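You operate a simulated robot arm through the tools that you are given. There is no shell and no other tool. Be economical: measure what you need, move in short steps, check, and stop when the job is done.

You are at the controls of a simulated robot arm. One attempt, no reset.

## Task
Seal the bag on the sealer tray at its number, then switch off.
Fine: leave the tray pulled out.

Only the result counts: the job must be done as asked and must still hold three seconds after the hand-in. Knocking over, shifting, dropping, spilling or breaking anything else fails it. A push-on lid holds only when it is set on centred and level and pressed home; a screw cap is set on level and turned clockwise until tight.

## Robot
A 7-joint arm with a two-finger parallel gripper, fixed in place. Base frame: the origin is at the foot of the arm, x ahead of it, y to its left, z up; the work surface is at about z = 90. Units: cm, rad, N and s.
With the tool pointing down near the work surface it reaches from about 30 to 68 cm from the base axis. Its first joint turns from -1.152 to 1.152 rad. Payload 1.57 kg.
Tool frame: the origin (TCP) lies between the finger pads and is the grasp point; the fingertips stand 3 cm ahead of it; z points along the fingers, y is the line along which they close. The gripper opens to 11 cm. The fingers are 2.4 cm wide and 1.2 cm thick; the gripper's body (4.8 by 11.2 cm) begins 7.8 cm behind the TCP.
Orientation is that of the tool frame in the base frame, as a unit quaternion [x, y, z, w]. With the fingers straight down and closing along the base's y, the tool's x points along the base's -x, its y along +y and its z along -z.

## Interface
- The arm moves only by the tool step_arm. Its argument "moves" is a list that holds one entry, the list of rows, each a list of 6 numbers: the shift along the tool's x, y, z in units of 50 mm (1.0 is 50 mm), then the turn, a rotation vector about the tool's x, y, z in units of 8 degrees (1.0 is 8 degrees). In form: [[[tx, ty, tz, wx, wy, wz], ...]]. A call has 1 to 20 rows; each row shifts and turns the commanded pose from where the row before left it, along the tool's axes as they then stand. "fingers" is the gripper command, from -1 (shut) to 1 (fully open), values between in proportion, set as the call begins (left out, the last holds). A call with a number of a shift or a turn outside -1 to 1 is refused whole. Rows are played at 5 a second. More than 5 cm and 0.15 rad between two rows, or a gripper value outside its range, and nothing of the call is played. Where a pose cannot be reached the arm comes as near as it can. A force on the tool above 40 N (or 10 N above the force at the start of the call, whichever is more), or a blocked arm, ends the call early, and 0.2 s more pass. The fingers move at their own pace (about 10.8 cm/s each) and stop on an object; they squeeze with about 43 N. The grip force told is the motor's: it shows also when the fingers shut on nothing. Time passes only in rows, and 0.2 s behind the last, so rows that do not move let the fingers close. It gives the time, the measured TCP pose, the force on the tool (base axes), the opening and the grip force at its end, in the units of the frame above (readings bear some noise), and new pictures: "views" is both (left out), scene, wrist or none.
- Cameras (640 x 400 px; columns grow to the right, rows downward): "scene" is fixed at [12.99, -37.28, 141.06]; the picture's right is [0.97, -0.23, 0.00], its down [-0.12, -0.48, -0.87] and it looks along [0.20, 0.84, -0.50] (base axes); focal length 301 px, centre (320, 200). "wrist" rides on the gripper at [7, 1.6, -14.1] in the tool frame; the picture's right is [-0.23, 0.97, 0.00], its down [-0.86, -0.20, -0.48] and it looks along [-0.47, -0.11, 0.88] (tool axes); focal length 222 px, centre (320, 200).
- locate(camera, pixels): for up to 12 pixels [column, row] of the newest picture of that camera ("zoom" is the newest enlarged one), the place [x, y, z] in the base frame of the surface seen there, good to about 0.2 cm. The clock stands still meanwhile.
- enlarge(camera, box): a new picture of the part [left, top, right, bottom] of that camera's present view, enlarged. The clock stands still meanwhile.
- finish_job(): hands the job in; it is judged then, once.

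Work in short steps. Measure before you move; look again where a grasp or a placing could have gone wrong, and mend it. You have 80 turns and 170 pictures in all, those below and enlarged ones among them. Open the gripper and draw the arm clear of the work before you hand the job in, unless the task says otherwise; then end with one line.

The tools are called after ">>>" as name(argument=value, ...) on one line, values as JSON. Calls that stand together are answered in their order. step_arm: Moves the arm, as the interface text tells. Its arguments: {"type":"object","properties":{"moves":{"type":"array","items":{"type":"array","items":{"type":"array","items":{"type":"number"}}}},"fingers":{"type":"number"},"views":{"type":"string","enum":["both","scene","wrist","none"]}},"required":["moves"]} The other tools are called the same way: locate (camera, pixels) gives the place of the surface under pixels of a picture; enlarge (camera, box) takes an enlarged picture of a part of a camera's view; finish_job () hands the job in.

At the start:

```text
time: 0.0
position: [40.11, 14.37, 125.74]
tcp_rot: [0.001, 1.0, -0.001, 0.0]
contact_force: [-0.2, -0.2, 0.9]
finger_gap: 10.98
gripper_force: 0.0
```

scene: 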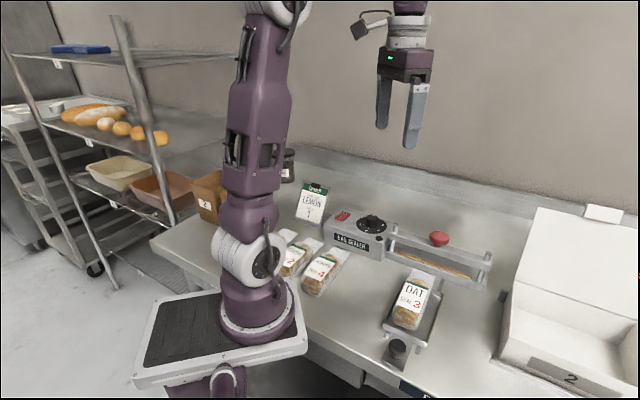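
wrist: 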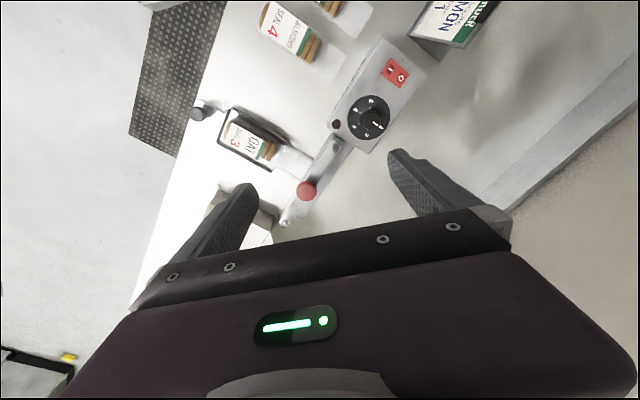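

I'll enlarge the sealer in both views to read the dial, the switch, the tray and the bag label.

>>> enlarge(camera="scene", box=[310, 190, 510, 315])

>>> enlarge(camera="scene", box=[350, 250, 510, 398])

>>> enlarge(camera="wrist", box=[180, 50, 440, 230])

```text
3.20 times, centred on (410, 252) of scene
```

zoom: 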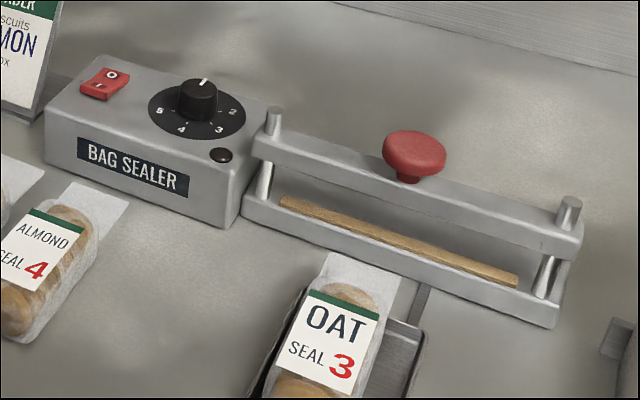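

```text
2.70 times, centred on (430, 324) of scene
```

zoom: 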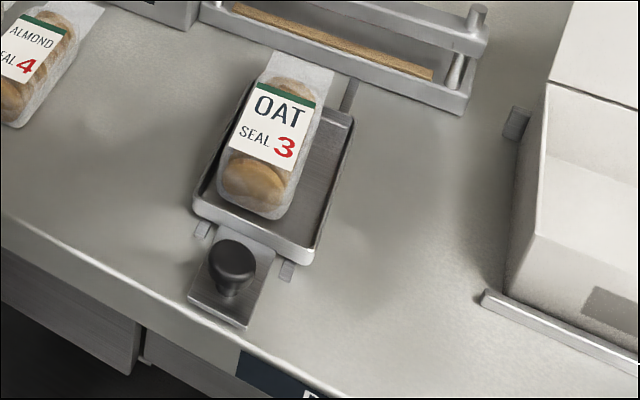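

```text
2.22 times, centred on (310, 140) of wrist
```

zoom: 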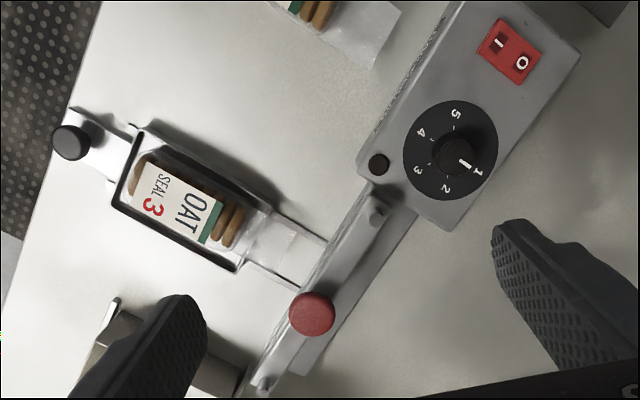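

The dial is at about 1, the bag says 3, and the tray slides toward the sealing bar. Next I measure the key points.

>>> locate(camera="scene", pixels=[[397, 345], [398, 360], [412, 290], [419, 275], [439, 237], [395, 236], [488, 262], [430, 268], [430, 247], [379, 238], [404, 326], [440, 284]])

>>> locate(camera="zoom", pixels=[[497, 43], [521, 63], [455, 155], [479, 170], [418, 171], [445, 190], [456, 115], [422, 133], [379, 165], [313, 313], [70, 142], [375, 212]])

>>> enlarge(camera="wrist", box=[330, 40, 440, 150])

>>> enlarge(camera="scene", box=[325, 200, 395, 245])

```text
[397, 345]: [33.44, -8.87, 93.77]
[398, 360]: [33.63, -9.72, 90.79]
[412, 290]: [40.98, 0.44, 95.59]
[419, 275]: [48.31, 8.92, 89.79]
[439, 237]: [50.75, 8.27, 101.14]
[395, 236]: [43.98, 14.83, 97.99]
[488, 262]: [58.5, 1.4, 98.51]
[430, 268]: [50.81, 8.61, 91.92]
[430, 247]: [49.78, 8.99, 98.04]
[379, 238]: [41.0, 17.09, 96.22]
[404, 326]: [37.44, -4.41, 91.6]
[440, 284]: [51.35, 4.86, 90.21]
```

```text
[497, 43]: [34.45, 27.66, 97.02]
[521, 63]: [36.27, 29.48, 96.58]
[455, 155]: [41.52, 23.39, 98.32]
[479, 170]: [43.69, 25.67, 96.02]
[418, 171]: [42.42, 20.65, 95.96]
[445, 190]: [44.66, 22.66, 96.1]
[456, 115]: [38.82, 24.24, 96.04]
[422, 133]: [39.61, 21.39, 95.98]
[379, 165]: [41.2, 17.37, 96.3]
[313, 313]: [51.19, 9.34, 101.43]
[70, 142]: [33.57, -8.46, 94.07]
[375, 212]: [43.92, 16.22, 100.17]
```

```text
3.64 times, centred on (385, 95) of wrist
```

zoom: 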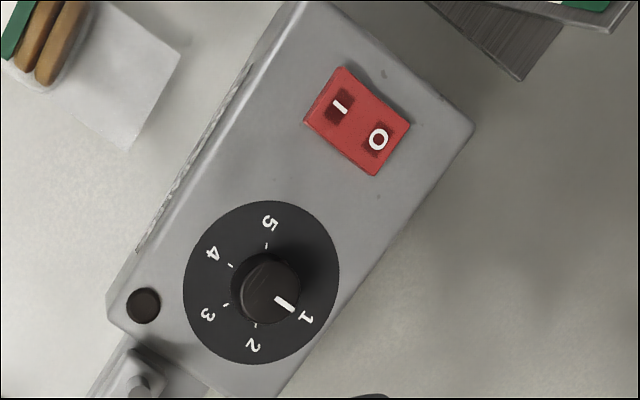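

```text
8.89 times, centred on (360, 222) of scene
```

zoom: 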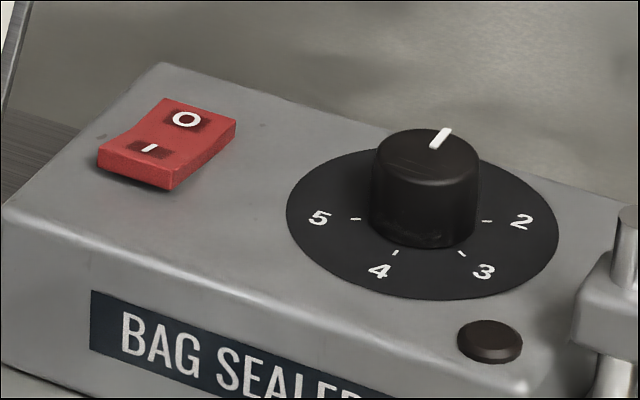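

The rocker's O side sits lower, so the sealer is off now. I measure the dial knob and ticks in this scene zoom.

>>> locate(camera="zoom", pixels=[[425, 158], [355, 219], [396, 253], [462, 254], [487, 221], [374, 165], [476, 165], [433, 146], [449, 131], [187, 120], [150, 148], [490, 340]])

>>> enlarge(camera="scene", box=[375, 220, 495, 295])

```text
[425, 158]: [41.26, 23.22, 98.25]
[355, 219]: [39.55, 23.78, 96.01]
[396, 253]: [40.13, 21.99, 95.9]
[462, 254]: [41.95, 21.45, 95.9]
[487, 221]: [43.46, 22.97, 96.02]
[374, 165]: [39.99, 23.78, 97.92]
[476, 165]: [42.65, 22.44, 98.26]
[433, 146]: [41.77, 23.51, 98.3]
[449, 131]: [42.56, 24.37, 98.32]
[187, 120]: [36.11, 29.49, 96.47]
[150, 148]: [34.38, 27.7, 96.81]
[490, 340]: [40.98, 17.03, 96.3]
```

```text
5.33 times, centred on (435, 258) of scene
```

zoom: 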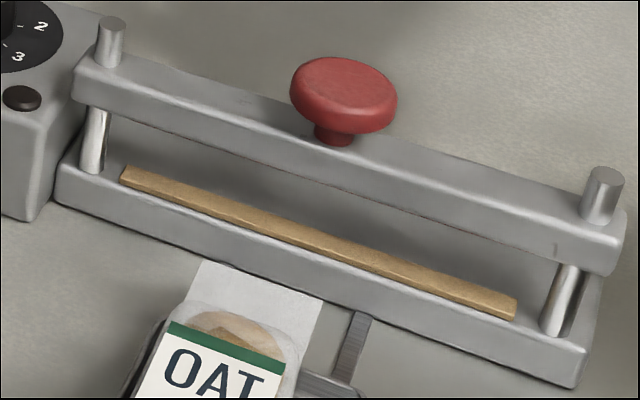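

The dial centre is about (41.45, 23.3), its top is at z 98.3, and the ticks are 60° apart, so going from 1 to 3 is 120° clockwise. I move above it with the gripper half open and pre-turned −60°.

>>> step_arm(moves=[[[-0.134, 0.893, 0, 0, 0, 0], [-0.134, 0.893, 0, 0, 0, 0], [0, 0, 0.54, 0, 0, -0.9375], [0, 0, 0.54, 0, 0, -0.9375], [0, 0, 0.54, 0, 0, -0.9375], [0, 0, 0.54, 0, 0, -0.9375], [0, 0, 0.54, 0, 0, -0.9375], [0, 0, 0.54, 0, 0, -0.9375], [0, 0, 0.54, 0, 0, -0.9375], [0, 0, 0.54, 0, 0, -0.9375], [0, 0, 0, 0, 0, 0], [0, 0, 0, 0, 0, 0]]], fingers=0)

```text
time: 2.6
position: [41.57, 23.35, 103.95]
tcp_rot: [-0.501, 0.866, -0.001, 0.0]
contact_force: [-0.3, 0.1, 0.6]
finger_gap: 5.48
gripper_force: 0.1
```

scene: 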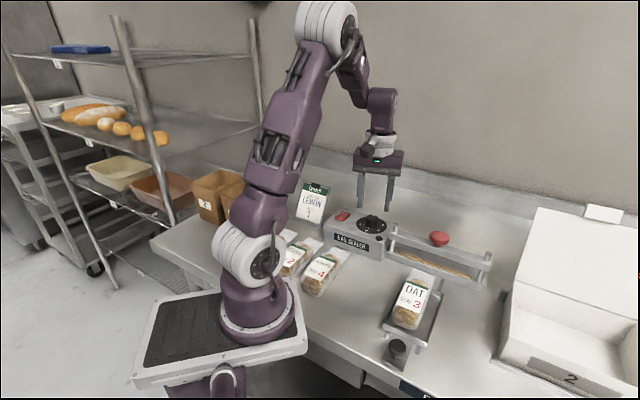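
wrist: 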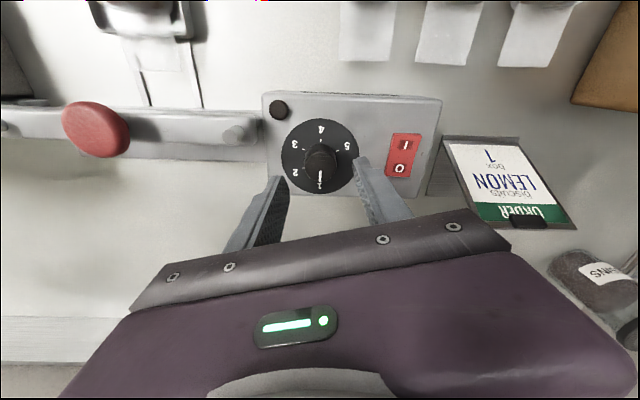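

The fingers straddle the dial at wrist (320,165). I descend 4.6 cm so the tips end just above the plate, then close.

>>> step_arm(moves=[[[0, 0, 0.46, 0, 0, 0], [0, 0, 0.45, 0, 0, 0], [0, 0, 0, 0, 0, 0]]], views="none")

>>> step_arm(moves=[[[0, 0, 0, 0, 0, 0], [0, 0, 0, 0, 0, 0], [0, 0, 0, 0, 0, 0]]], fingers=-1, views="wrist")

```text
time: 3.4
position: [41.43, 23.45, 99.53]
tcp_rot: [-0.5, 0.866, 0.001, -0.001]
contact_force: [0.7, 0.5, -0.1]
finger_gap: 5.5
gripper_force: 0.0
```

```text
time: 4.2
position: [41.51, 23.47, 99.38]
tcp_rot: [-0.5, 0.866, 0.0, 0.0]
contact_force: [6.0, -4.1, -6.3]
finger_gap: 3.01
gripper_force: 39.6
```

wrist: 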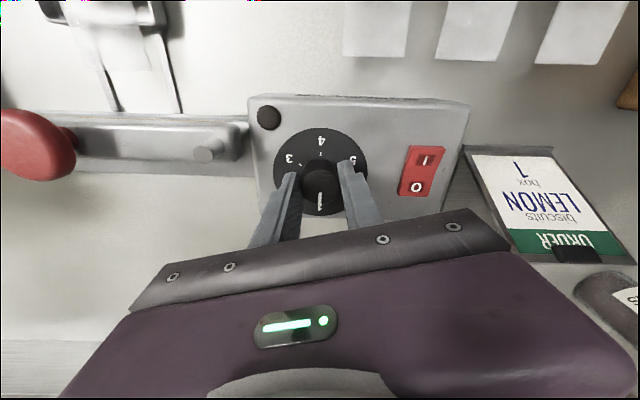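

The knob is gripped (gap 3.01). I turn it 120° clockwise, which is 15 rows of 8°.

>>> step_arm(moves=[[[0, 0, 0, 0, 0, 1], [0, 0, 0, 0, 0, 1], [0, 0, 0, 0, 0, 1], [0, 0, 0, 0, 0, 1], [0, 0, 0, 0, 0, 1], [0, 0, 0, 0, 0, 1], [0, 0, 0, 0, 0, 1], [0, 0, 0, 0, 0, 1], [0, 0, 0, 0, 0, 1], [0, 0, 0, 0, 0, 1], [0, 0, 0, 0, 0, 1], [0, 0, 0, 0, 0, 1], [0, 0, 0, 0, 0, 1], [0, 0, 0, 0, 0, 1], [0, 0, 0, 0, 0, 1], [0, 0, 0, 0, 0, 0], [0, 0, 0, 0, 0, 0]]])

```text
time: 7.8
position: [41.56, 23.57, 99.51]
tcp_rot: [0.5, 0.866, 0.001, 0.001]
contact_force: [6.0, 30.2, -16.5]
finger_gap: 3.05
gripper_force: 39.8
```

scene: 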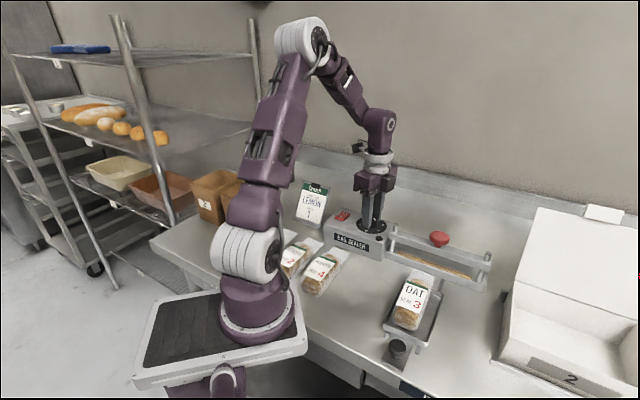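
wrist: 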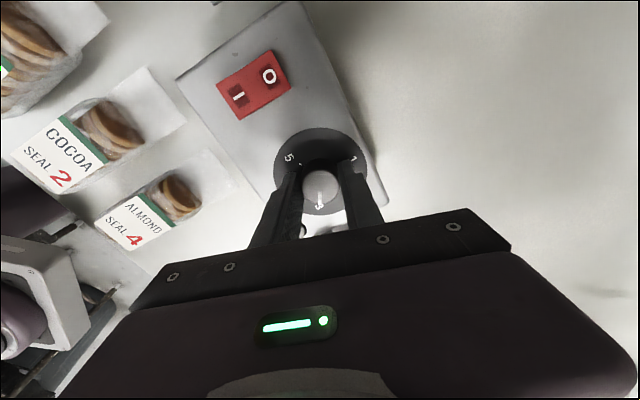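

The pointer turned with the gripper. I release, rise about 7 cm, and check the dial.

>>> step_arm(moves=[[[0, 0, 0, 0, 0, 0], [0, 0, 0, 0, 0, 0], [0, 0, -0.5, 0, 0, 0], [0, 0, -0.5, 0, 0, 0], [0, 0, -0.5, 0, 0, 0], [0, 0, 0, 0, 0, 0]]], fingers=0, views="wrist")

>>> enlarge(camera="scene", box=[325, 200, 395, 245])

>>> enlarge(camera="wrist", box=[200, 40, 420, 240])

```text
time: 9.2
position: [41.4, 23.27, 107.05]
tcp_rot: [0.5, 0.866, 0.0, -0.001]
contact_force: [0.8, -0.2, -0.3]
finger_gap: 5.49
gripper_force: 0.2
```

wrist: 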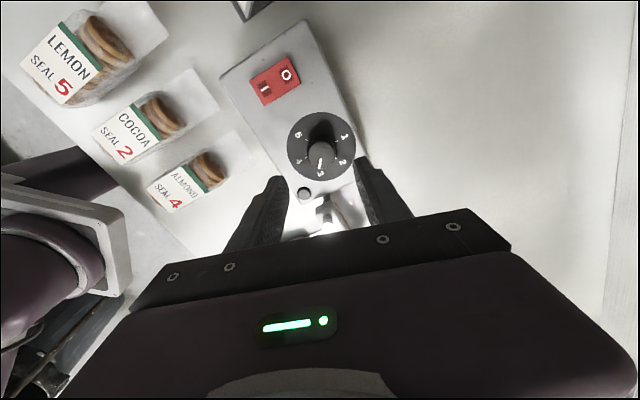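

```text
8.89 times, centred on (360, 222) of scene
```

zoom: 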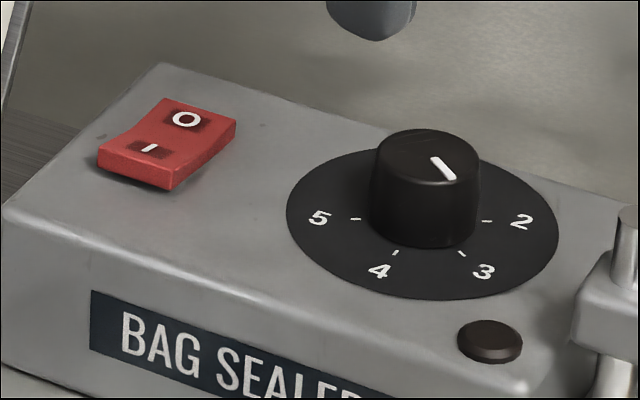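

```text
2.00 times, centred on (310, 140) of wrist
```

zoom: 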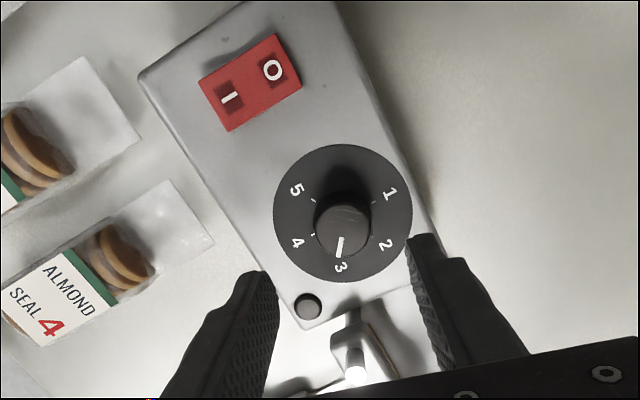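

The dial reads 3. Next I close the fingers and move above the "I" end of the rocker, near (33.9, 27.2).

>>> locate(camera="zoom", pixels=[[228, 97], [272, 70], [342, 238], [337, 255], [214, 106], [288, 62]])

>>> step_arm(moves=[[[0.715, -0.453, 0, 0, 0, 0], [0.715, -0.453, 0, 0, 0, 0], [0, 0, 0.4, 0, 0, -0.9375], [0, 0, 0.4, 0, 0, -0.9375], [0, 0, 0.3, 0, 0, 0], [0, 0, 0, 0, 0, 0]]], fingers=-1)

```text
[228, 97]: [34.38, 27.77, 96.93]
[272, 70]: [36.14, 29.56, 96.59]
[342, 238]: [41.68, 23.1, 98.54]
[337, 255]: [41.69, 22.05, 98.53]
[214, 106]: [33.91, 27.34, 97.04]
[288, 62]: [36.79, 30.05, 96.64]
```

```text
time: 10.6
position: [33.72, 27.47, 101.48]
tcp_rot: [0.383, 0.924, -0.001, 0.0]
contact_force: [-0.7, -0.2, 0.5]
finger_gap: 0.0
gripper_force: 21.1
```

scene: 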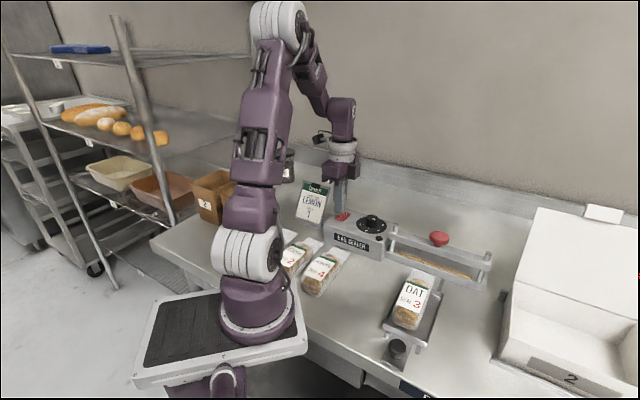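
wrist: 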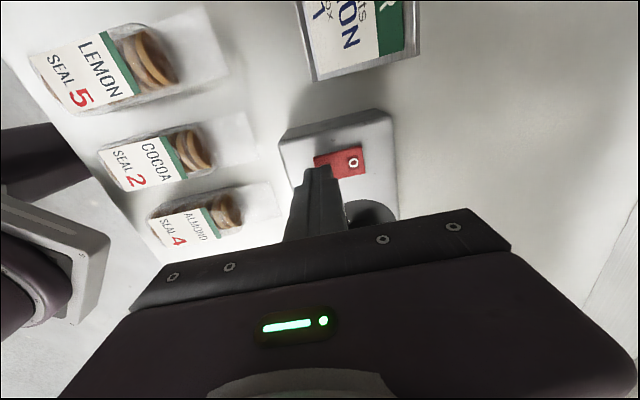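

The tips are over the I end. I press down gradually.

>>> step_arm(moves=[[[0, 0, 0.15, 0, 0, 0], [0, 0, 0.1, 0, 0, 0], [0, 0, 0.08, 0, 0, 0], [0, 0, 0.06, 0, 0, 0], [0, 0, 0.04, 0, 0, 0], [0, 0, 0, 0, 0, 0]]], views="none")

>>> enlarge(camera="scene", box=[325, 200, 395, 245])

```text
time: 11.7
position: [33.82, 27.36, 99.6]
tcp_rot: [0.383, 0.924, 0.001, 0.0]
contact_force: [-5.4, -6.1, 14.8]
finger_gap: 0.0
gripper_force: 21.1
stopped in row 5: the force on the tool passed its limit (the readings are from after the stop); the commanded pose is now the measured one
```

```text
8.89 times, centred on (360, 222) of scene
```

zoom: 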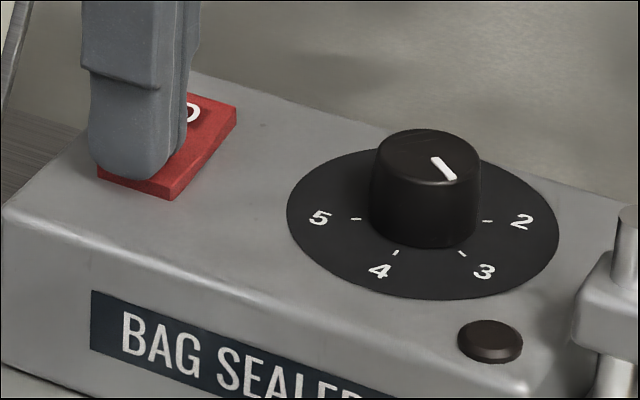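

The force limit tripped on contact. I lift off and see whether the rocker flipped.

>>> step_arm(moves=[[[0, 0, -0.6, 0, 0, 0], [0, 0, -0.8, 0, 0, 0], [0, 0, 0, 0, 0, 0]]], views="none")

>>> enlarge(camera="scene", box=[325, 200, 395, 245])

```text
time: 12.5
position: [33.94, 27.17, 106.74]
tcp_rot: [0.383, 0.924, 0.002, 0.0]
contact_force: [0.6, 0.2, -0.7]
finger_gap: 0.0
gripper_force: 21.6
```

```text
8.89 times, centred on (360, 222) of scene
```

zoom: 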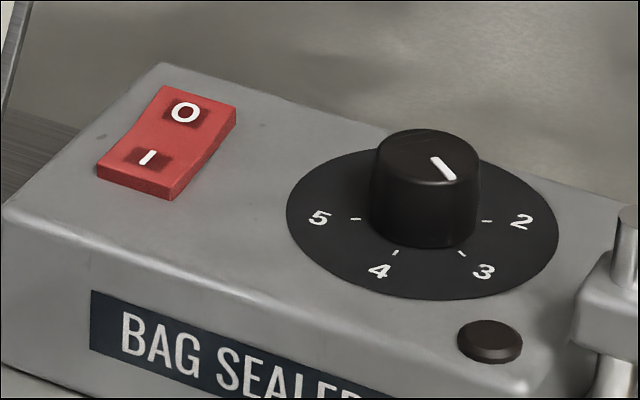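

The rocker flipped to I (on). Next I turn the gripper to close across the tray's slide direction and travel above the tray knob near (33.5, −8.7).

>>> step_arm(moves=[[[0, 0, -0.3, 0, 0, -0.9375], [0, 0, -0.3, 0, 0, -0.9375], [0, 0, 0, 0, 0, -0.9375], [0, 0, 0, 0, 0, -0.9375], [0, 0, 0, 0, 0, -0.9375], [0, 0, 0, 0, 0, -0.9375], [0, 0, 0, 0, 0, -0.9375], [0, 0, 0, 0, 0, -0.9375], [0, 0, 0, 0, 0, -0.9375], [0, 0, 0, 0, 0, -0.9375], [0, 0, 0, 0, 0, -0.9375], [0, 0, 0, 0, 0, -0.9375], [0.642, -0.628, 0, 0, 0, 0], [0.642, -0.628, 0, 0, 0, 0], [0.642, -0.628, 0, 0, 0, 0], [0.642, -0.628, 0, 0, 0, 0], [0.642, -0.628, 0, 0, 0, 0], [0.642, -0.628, 0, 0, 0, 0], [0.642, -0.628, 0, 0, 0, 0], [0.642, -0.628, 0, 0, 0, 0]]], fingers=-0.2)

```text
time: 16.7
position: [33.32, -8.47, 109.46]
tcp_rot: [-0.383, 0.924, 0.001, 0.002]
contact_force: [0.5, 0.3, -0.7]
finger_gap: 4.41
gripper_force: 0.0
```

scene: 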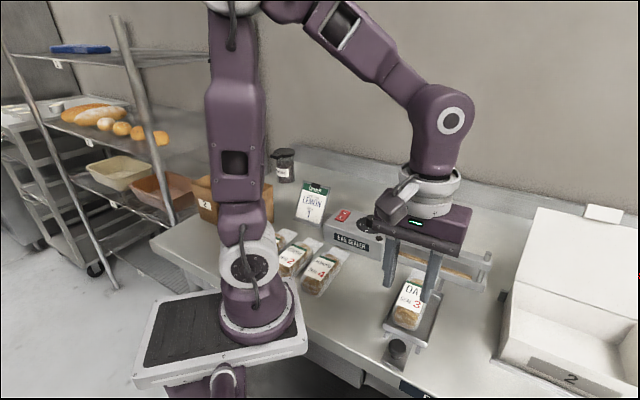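
wrist: 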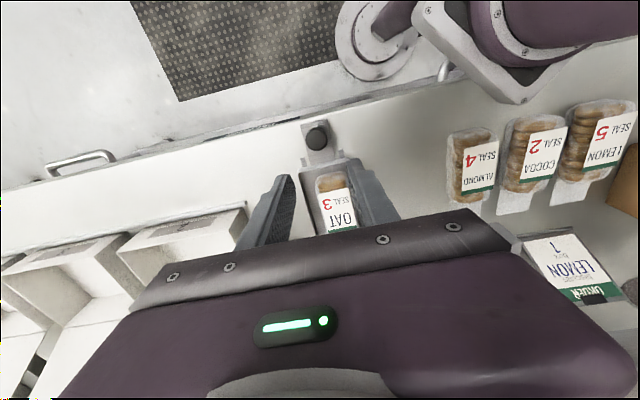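

The knob shows at wrist (317,138). I measure it, the bag mouth and the rails.

>>> enlarge(camera="wrist", box=[270, 100, 370, 200])

>>> locate(camera="scene", pixels=[[397, 347], [388, 347], [408, 348], [412, 261], [447, 265], [434, 284], [393, 330], [423, 341], [441, 300]])

>>> locate(camera="wrist", pixels=[[317, 138], [307, 138], [327, 138], [317, 127], [305, 155], [330, 155], [307, 163], [355, 163]])

```text
4.00 times, centred on (320, 150) of wrist
```

zoom: 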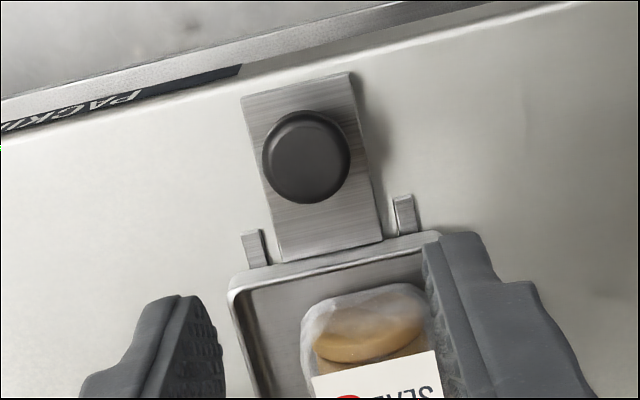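

```text
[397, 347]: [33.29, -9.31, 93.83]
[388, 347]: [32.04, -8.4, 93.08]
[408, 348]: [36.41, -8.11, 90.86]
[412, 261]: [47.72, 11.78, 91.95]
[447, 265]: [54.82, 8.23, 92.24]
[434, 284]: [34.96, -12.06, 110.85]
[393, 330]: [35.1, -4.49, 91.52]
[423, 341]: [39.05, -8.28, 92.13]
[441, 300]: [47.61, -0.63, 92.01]
```

```text
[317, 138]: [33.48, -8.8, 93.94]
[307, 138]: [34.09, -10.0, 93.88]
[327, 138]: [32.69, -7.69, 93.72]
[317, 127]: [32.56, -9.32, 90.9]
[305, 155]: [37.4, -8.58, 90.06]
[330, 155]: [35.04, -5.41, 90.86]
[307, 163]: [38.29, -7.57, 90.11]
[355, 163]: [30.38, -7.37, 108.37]
```

The knob centre is about (33.4, −8.85) with its top at 94. I descend around it and check before closing.

>>> step_arm(moves=[[[0.042, -0.065, 0.6, 0, 0, 0], [0, 0, 0.6, 0, 0, 0], [0, 0, 0.6, 0, 0, 0], [0, 0, 0.6, 0, 0, 0], [0, 0, 0.3, 0, 0, 0], [0, 0, 0.29, 0, 0, 0], [0, 0, 0, 0, 0, 0]]], fingers=-0.15)

```text
time: 18.3
position: [33.66, -8.9, 94.52]
tcp_rot: [-0.383, 0.924, 0.001, 0.001]
contact_force: [-0.7, -0.7, 1.1]
finger_gap: 4.69
gripper_force: 0.1
```

scene: 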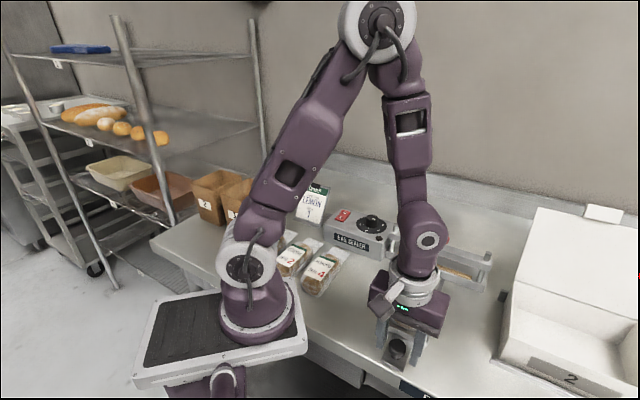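
wrist: 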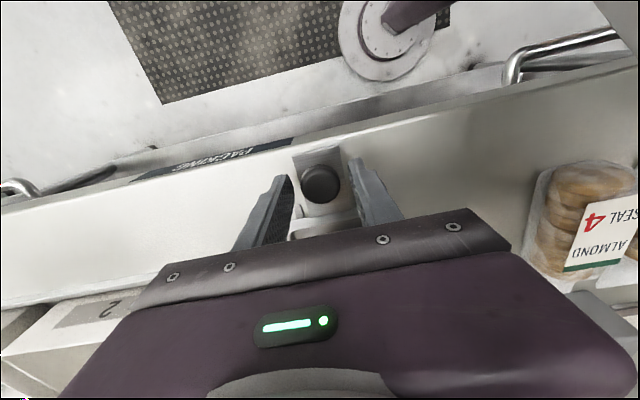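

The fingers straddle the knob, so I close.

>>> step_arm(moves=[[[0, 0, 0, 0, 0, 0], [0, 0, 0, 0, 0, 0], [0, 0, 0, 0, 0, 0]]], fingers=-1, views="wrist")

```text
time: 19.1
position: [33.6, -8.82, 94.51]
tcp_rot: [-0.382, 0.924, 0.002, 0.0]
contact_force: [-4.1, 5.4, -11.3]
finger_gap: 2.93
gripper_force: 39.2
```

wrist: 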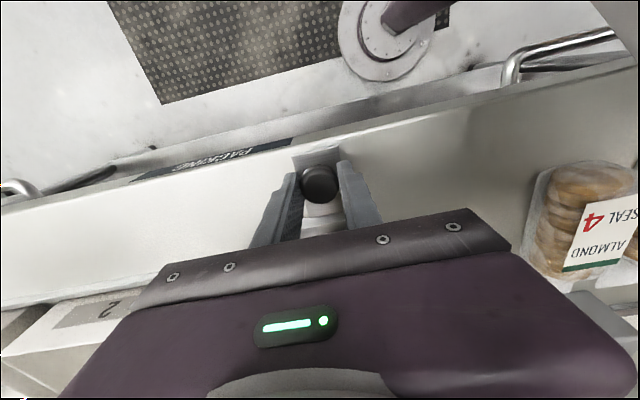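

The knob is held (gap 2.93). I push the tray toward the bar (−tool x), slowly.

>>> step_arm(moves=[[[-0.12, 0, 0, 0, 0, 0], [-0.12, 0, 0, 0, 0, 0], [-0.12, 0, 0, 0, 0, 0], [-0.12, 0, 0, 0, 0, 0], [-0.12, 0, 0, 0, 0, 0], [-0.12, 0, 0, 0, 0, 0], [0, 0, 0, 0, 0, 0]]])

```text
time: 20.7
position: [36.19, -6.26, 94.59]
tcp_rot: [-0.384, 0.923, 0.002, 0.001]
contact_force: [-10.6, 10.2, -16.9]
finger_gap: 2.93
gripper_force: 38.6
```

scene: 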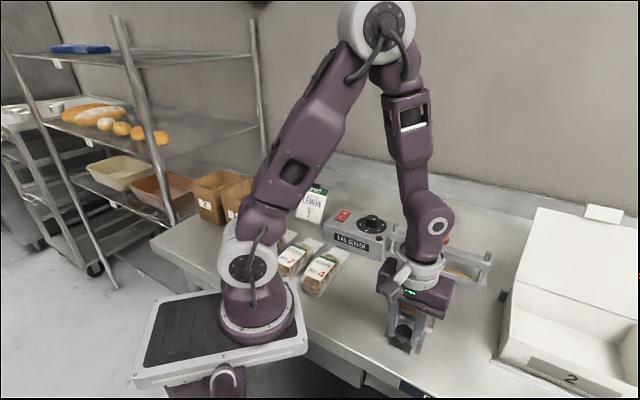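
wrist: 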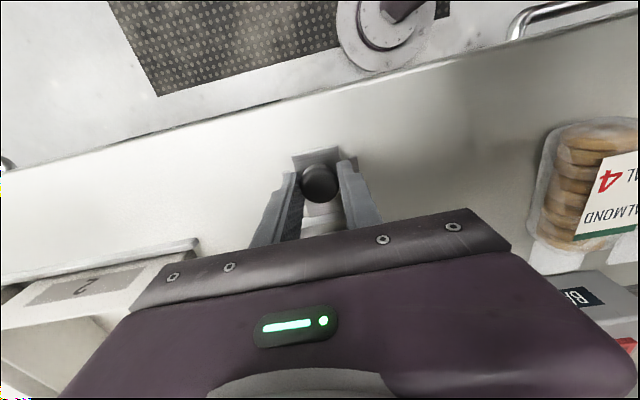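

The tray moves freely (3.6 cm so far). I continue.

>>> step_arm(moves=[[[-0.1, 0, 0, 0, 0, 0], [-0.1, 0, 0, 0, 0, 0], [-0.1, 0, 0, 0, 0, 0], [-0.1, 0, 0, 0, 0, 0], [0, 0, 0, 0, 0, 0]]])

>>> enlarge(camera="scene", box=[370, 220, 510, 360])

```text
time: 21.9
position: [37.65, -4.73, 94.58]
tcp_rot: [-0.384, 0.923, 0.001, 0.001]
contact_force: [-8.2, 8.5, -29.2]
finger_gap: 2.95
gripper_force: 38.9
```

scene: 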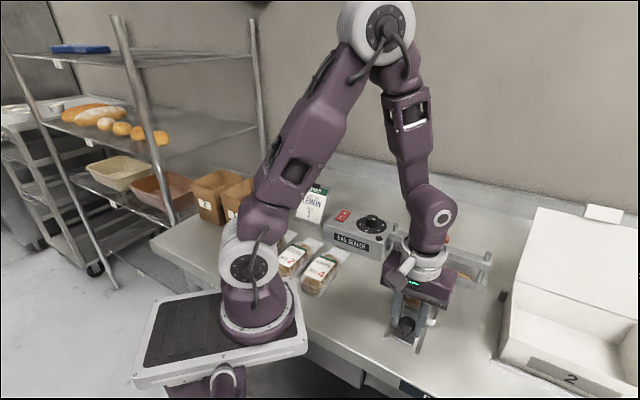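
wrist: 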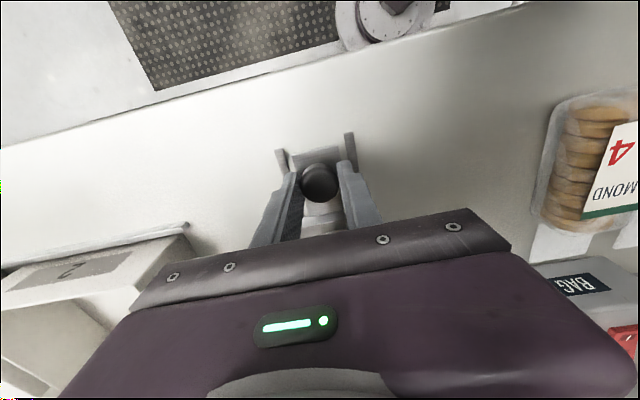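

```text
2.86 times, centred on (440, 290) of scene
```

zoom: 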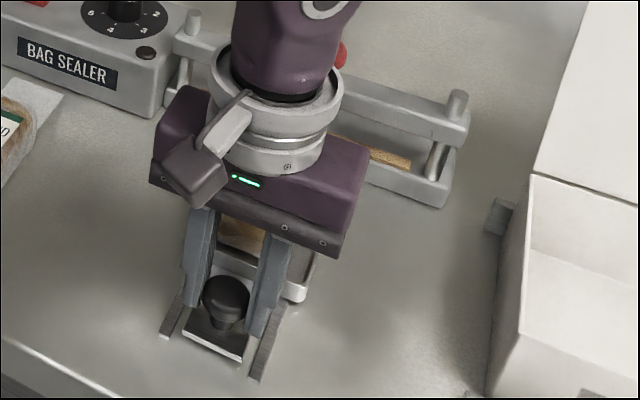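

No stop yet. The tool is pulling up on the knob (−29 N), so I ease down 1 mm and keep pushing.

>>> step_arm(moves=[[[0, 0, 0.02, 0, 0, 0], [-0.08, 0, 0, 0, 0, 0], [-0.08, 0, 0, 0, 0, 0], [-0.08, 0, 0, 0, 0, 0], [-0.08, 0, 0, 0, 0, 0], [0, 0, 0, 0, 0, 0]]])

>>> enlarge(camera="scene", box=[370, 220, 510, 360])

```text
time: 23.3
position: [38.7, -3.94, 94.46]
tcp_rot: [-0.382, 0.924, 0.002, -0.001]
contact_force: [-20.6, -20.4, -5.7]
finger_gap: 2.95
gripper_force: 39.2
```

scene: 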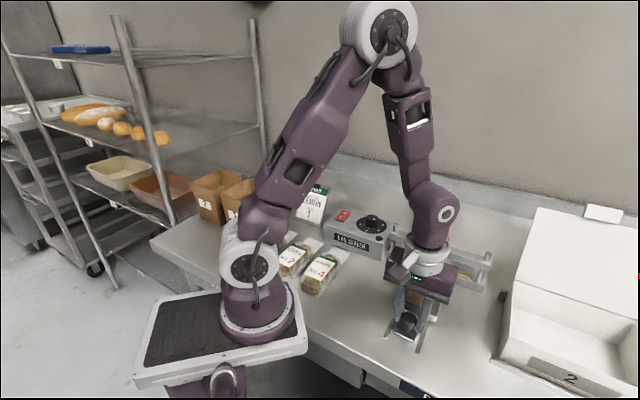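
wrist: 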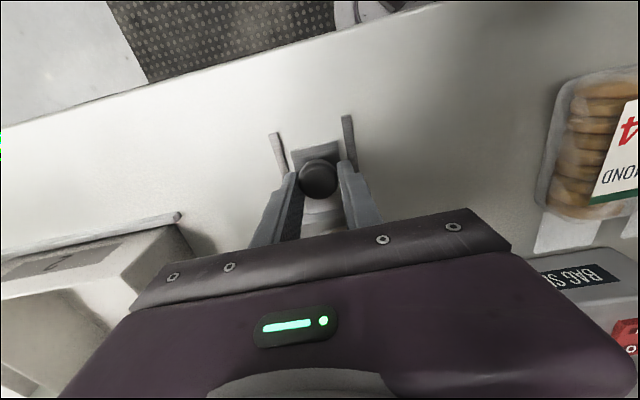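

```text
2.86 times, centred on (440, 290) of scene
```

zoom: 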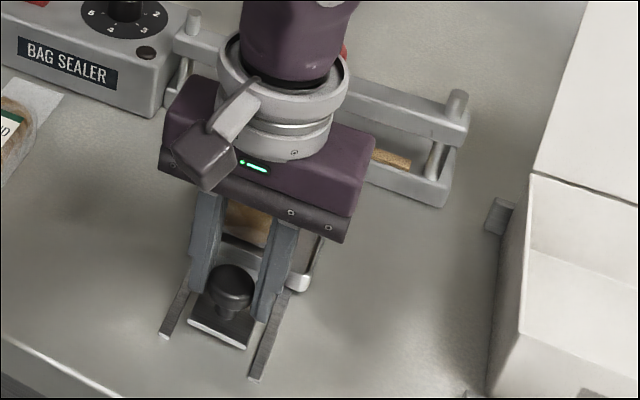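

There is now about 29 N against the push, so the tray has reached its stop after about 7 cm. I release, rise, and look.

>>> step_arm(moves=[[[0.03, 0, 0, 0, 0, 0], [0, 0, 0, 0, 0, 0]]], views="none")

>>> step_arm(moves=[[[0, 0, 0, 0, 0, 0], [0, 0, 0, 0, 0, 0], [0, 0, -0.6, 0, 0, 0], [0, 0, -0.8, 0, 0, 0], [0, 0, -0.9, 0, 0, 0], [0.9, 0, 0, 0, 0, 0], [0, 0, 0, 0, 0, 0]]], fingers=-0.15)

>>> enlarge(camera="scene", box=[370, 220, 510, 360])

```text
time: 23.9
position: [38.57, -3.88, 94.5]
tcp_rot: [-0.383, 0.924, 0.002, 0.001]
contact_force: [-11.6, -14.6, -23.5]
finger_gap: 2.91
gripper_force: 39.3
```

```text
time: 25.5
position: [35.37, -7.27, 106.0]
tcp_rot: [-0.383, 0.924, 0.001, 0.002]
contact_force: [-0.3, 0.5, -0.5]
finger_gap: 4.7
gripper_force: 0.0
```

scene: 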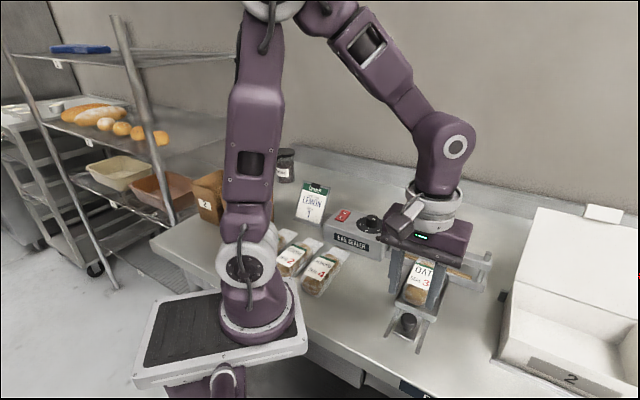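
wrist: 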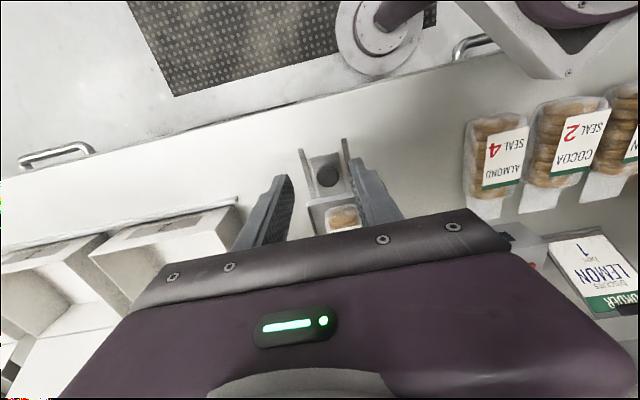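

```text
2.86 times, centred on (440, 290) of scene
```

zoom: 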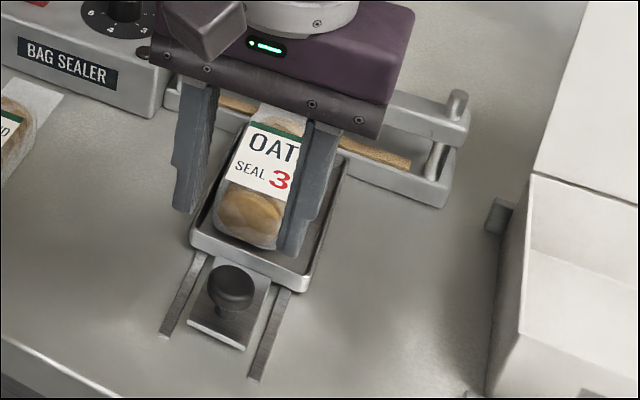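

The tray is in, with the bag mouth under the bar. I rise and move over the red press knob at about (51.1, 8.95), closing the fingers.

>>> step_arm(moves=[[[0, 0, -0.8, 0, 0, 0], [-0.904, 0.014, 0, 0, 0, 0], [-0.904, 0.014, 0, 0, 0, 0], [-0.904, 0.014, 0, 0, 0, 0], [-0.904, 0.014, 0, 0, 0, 0], [-0.904, 0.014, 0, 0, 0, 0], [0, 0, 0, 0, 0, 0], [0, 0, 0, 0, 0, 0]]], fingers=-1)

>>> enlarge(camera="scene", box=[370, 200, 510, 300])

```text
time: 27.3
position: [50.99, 8.99, 110.05]
tcp_rot: [-0.383, 0.924, 0.002, 0.001]
contact_force: [-0.3, 0.5, 0.3]
finger_gap: 0.01
gripper_force: 20.9
```

scene: 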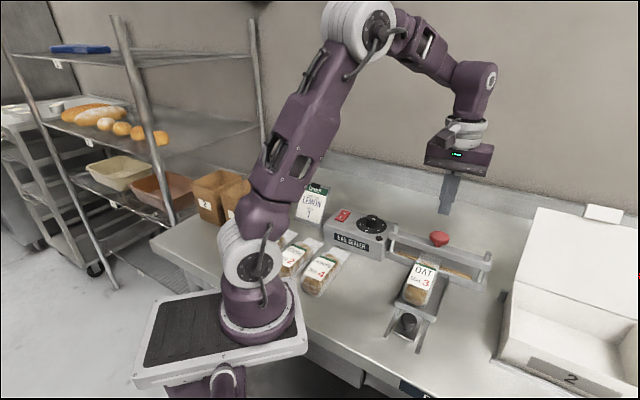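
wrist: 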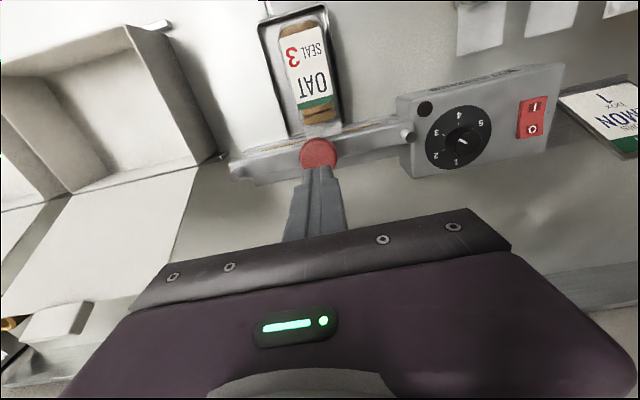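

```text
4.00 times, centred on (440, 250) of scene
```

zoom: 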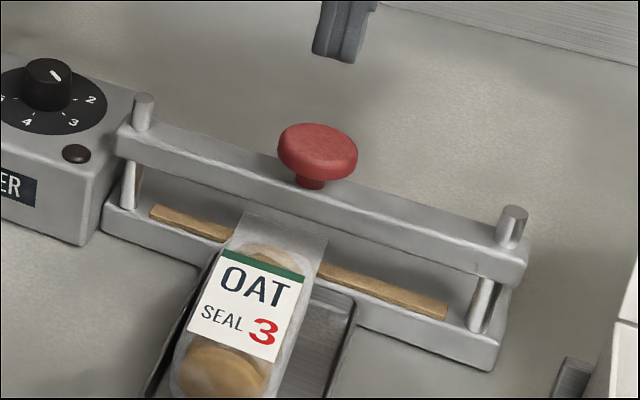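

The fingers are above the red knob. I descend to just above it, then press slowly.

>>> step_arm(moves=[[[0, 0, 0.5, 0, 0, 0], [0, 0, 0.5, 0, 0, 0], [0, 0, 0.12, 0, 0, 0], [0, 0, 0.12, 0, 0, 0], [0, 0, 0.12, 0, 0, 0], [0, 0, 0.12, 0, 0, 0], [0, 0, 0, 0, 0, 0]]], views="none")

>>> enlarge(camera="scene", box=[370, 200, 510, 300])

```text
time: 28.9
position: [51.13, 9.21, 102.67]
tcp_rot: [-0.382, 0.924, 0.0, 0.002]
contact_force: [-1.4, -4.5, 4.7]
finger_gap: 0.0
gripper_force: 21.2
```

```text
4.00 times, centred on (440, 250) of scene
```

zoom: 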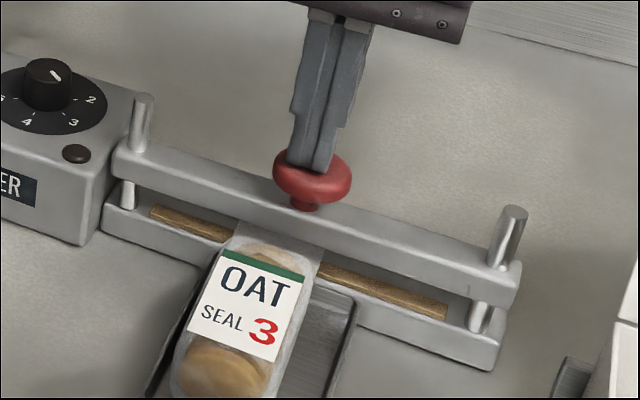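

The bar is coming down. I continue, watching force and the lamp.

>>> step_arm(moves=[[[0, 0, 0.08, 0, 0, 0], [0, 0, 0.08, 0, 0, 0], [0, 0, 0.08, 0, 0, 0], [0, 0, 0.06, 0, 0, 0], [0, 0, 0.04, 0, 0, 0], [0, 0, 0, 0, 0, 0]]], views="none")

>>> enlarge(camera="scene", box=[370, 200, 510, 300])

```text
time: 30.2
position: [51.11, 9.14, 101.42]
tcp_rot: [-0.384, 0.924, 0.001, 0.003]
contact_force: [-7.4, -0.3, 14.1]
finger_gap: 0.0
gripper_force: 21.4
stopped in row 6: the force on the tool passed its limit (the readings are from after the stop); the commanded pose is now the measured one
```

```text
4.00 times, centred on (440, 250) of scene
```

zoom: 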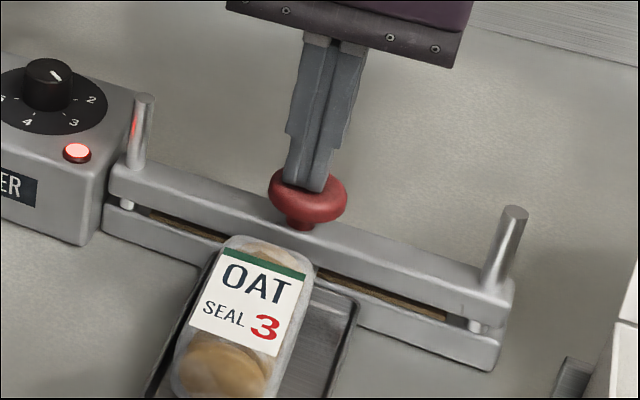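

The lamp is lit, so sealing is under way. I hold still and watch the lamp.

>>> step_arm(moves=[[[0, 0, 0, 0, 0, 0], [0, 0, 0, 0, 0, 0], [0, 0, 0, 0, 0, 0]]], views="none")

>>> enlarge(camera="scene", box=[370, 200, 510, 300])

```text
time: 31.0
position: [51.21, 9.1, 101.25]
tcp_rot: [-0.384, 0.923, 0.001, 0.004]
contact_force: [-10.7, -0.9, 23.0]
finger_gap: 0.0
gripper_force: 21.3
```

```text
4.00 times, centred on (440, 250) of scene
```

zoom: 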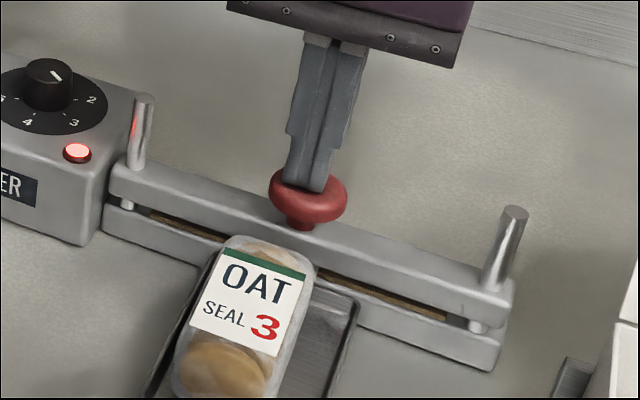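

The lamp is still lit and the bar steady, so I keep holding.

>>> step_arm(moves=[[[0, 0, 0, 0, 0, 0], [0, 0, 0, 0, 0, 0], [0, 0, 0, 0, 0, 0], [0, 0, 0, 0, 0, 0]]], views="none")

>>> enlarge(camera="scene", box=[370, 200, 510, 300])

```text
time: 32.0
position: [51.19, 9.16, 101.32]
tcp_rot: [-0.383, 0.924, 0.001, 0.003]
contact_force: [-10.4, 0.3, 26.4]
finger_gap: 0.0
gripper_force: 21.2
```

```text
4.00 times, centred on (440, 250) of scene
```

zoom: 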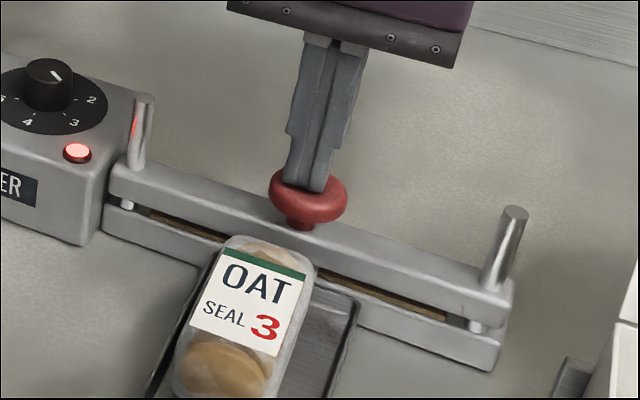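

About 2 s in and the lamp is still on. I hold on.

>>> step_arm(moves=[[[0, 0, 0, 0, 0, 0], [0, 0, 0, 0, 0, 0], [0, 0, 0, 0, 0, 0], [0, 0, 0, 0, 0, 0], [0, 0, 0, 0, 0, 0]]], views="none")

>>> enlarge(camera="scene", box=[370, 200, 510, 300])

```text
time: 33.2
position: [51.16, 9.17, 101.27]
tcp_rot: [-0.382, 0.924, 0.001, 0.003]
contact_force: [-9.2, -0.2, 31.8]
finger_gap: 0.0
gripper_force: 21.5
```

```text
4.00 times, centred on (440, 250) of scene
```

zoom: 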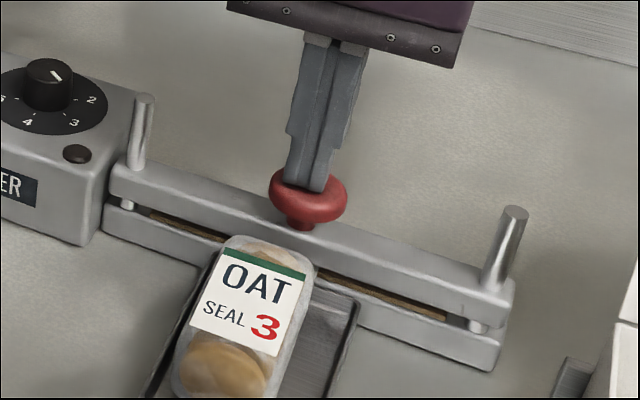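

The lamp went out after about 3 s, so the seal cycle is done. I lift off the bar.

>>> step_arm(moves=[[[0, 0, -0.3, 0, 0, 0], [0, 0, -0.5, 0, 0, 0], [0, 0, -0.7, 0, 0, 0], [0, 0, -0.7, 0, 0, 0], [0, 0, 0, 0, 0, 0]]], views="none")

>>> enlarge(camera="scene", box=[330, 200, 510, 330])

```text
time: 34.4
position: [51.21, 9.2, 112.35]
tcp_rot: [-0.383, 0.924, 0.001, 0.002]
contact_force: [0.4, 0.5, 0.0]
finger_gap: 0.0
gripper_force: 21.1
```

```text
3.08 times, centred on (420, 265) of scene
```

zoom: 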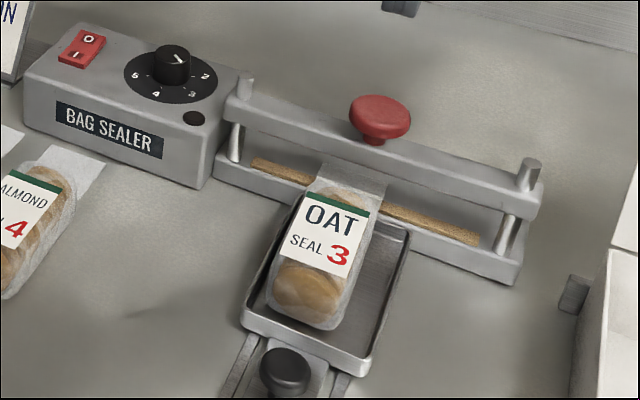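

The bar is back up. Before going to the O side I check where the order card stands, for clearance.

>>> locate(camera="scene", pixels=[[305, 184], [327, 188], [296, 217], [320, 224], [343, 212], [286, 150]])

>>> locate(camera="zoom", pixels=[[89, 38], [74, 54], [94, 30], [72, 64]])

```text
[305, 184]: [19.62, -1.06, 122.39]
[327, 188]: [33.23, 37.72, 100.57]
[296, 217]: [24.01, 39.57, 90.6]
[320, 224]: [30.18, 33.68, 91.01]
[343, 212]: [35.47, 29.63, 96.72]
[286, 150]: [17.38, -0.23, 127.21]
```

```text
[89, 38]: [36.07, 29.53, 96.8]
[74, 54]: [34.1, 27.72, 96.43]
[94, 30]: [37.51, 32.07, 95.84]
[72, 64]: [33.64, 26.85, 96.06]
```

The card tops out near z 101, below the gripper body. I move over the O end at (36.7, 30.0) and lower to just above it.

>>> step_arm(moves=[[[-0.148, 0.832, 0, 0, 0, 0], [-0.148, 0.832, 0, 0, 0, 0], [-0.148, 0.832, 0, 0, 0, 0], [-0.148, 0.832, 0, 0, 0, 0], [-0.148, 0.832, 0, 0, 0, 0], [-0.148, 0.832, 0, 0, 0, 0], [0, 0, 0.7, 0, 0, 0], [0, 0, 0.7, 0, 0, 0], [0, 0, 0.7, 0, 0, 0], [0, 0, 0, 0, 0, 0]]], views="wrist")

>>> enlarge(camera="scene", box=[325, 190, 395, 245])

```text
time: 36.6
position: [36.71, 30.07, 101.82]
tcp_rot: [-0.383, 0.924, 0.001, 0.003]
contact_force: [-0.7, 0.8, -0.1]
finger_gap: 0.0
gripper_force: 22.0
```

wrist: 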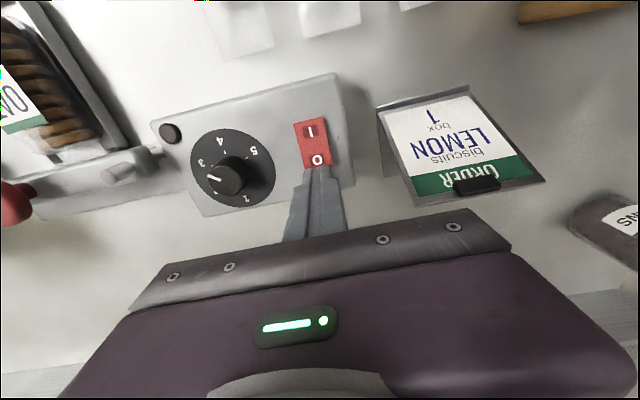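

```text
7.27 times, centred on (360, 218) of scene
```

zoom: 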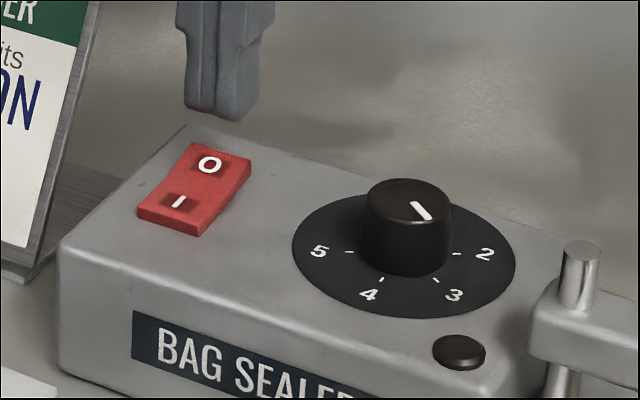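

The tips sit over the O end. I press down until contact trips, then lift and look.

>>> step_arm(moves=[[[0, 0, 0.2, 0, 0, 0], [0, 0, 0.1, 0, 0, 0], [0, 0, 0.08, 0, 0, 0], [0, 0, 0.06, 0, 0, 0], [0, 0, 0.04, 0, 0, 0], [0, 0, 0, 0, 0, 0]]], views="none")

>>> step_arm(moves=[[[0, 0, -0.6, 0, 0, 0], [0, 0, -0.9, 0, 0, 0], [0, 0, 0, 0, 0, 0]]], views="none")

>>> enlarge(camera="scene", box=[325, 190, 395, 245])

```text
time: 37.7
position: [36.76, 30.09, 99.71]
tcp_rot: [-0.383, 0.924, 0.003, 0.005]
contact_force: [-0.5, -0.3, 6.5]
finger_gap: 0.02
gripper_force: 20.9
stopped in row 5: the force on the tool passed its limit (the readings are from after the stop); the commanded pose is now the measured one
```

```text
time: 38.5
position: [36.66, 30.07, 107.13]
tcp_rot: [-0.383, 0.924, 0.002, 0.005]
contact_force: [-1.1, 0.2, -0.1]
finger_gap: 0.0
gripper_force: 21.2
```

```text
7.27 times, centred on (360, 218) of scene
```

zoom: 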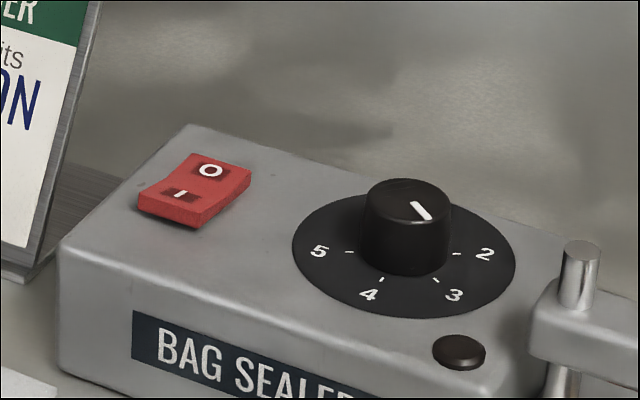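

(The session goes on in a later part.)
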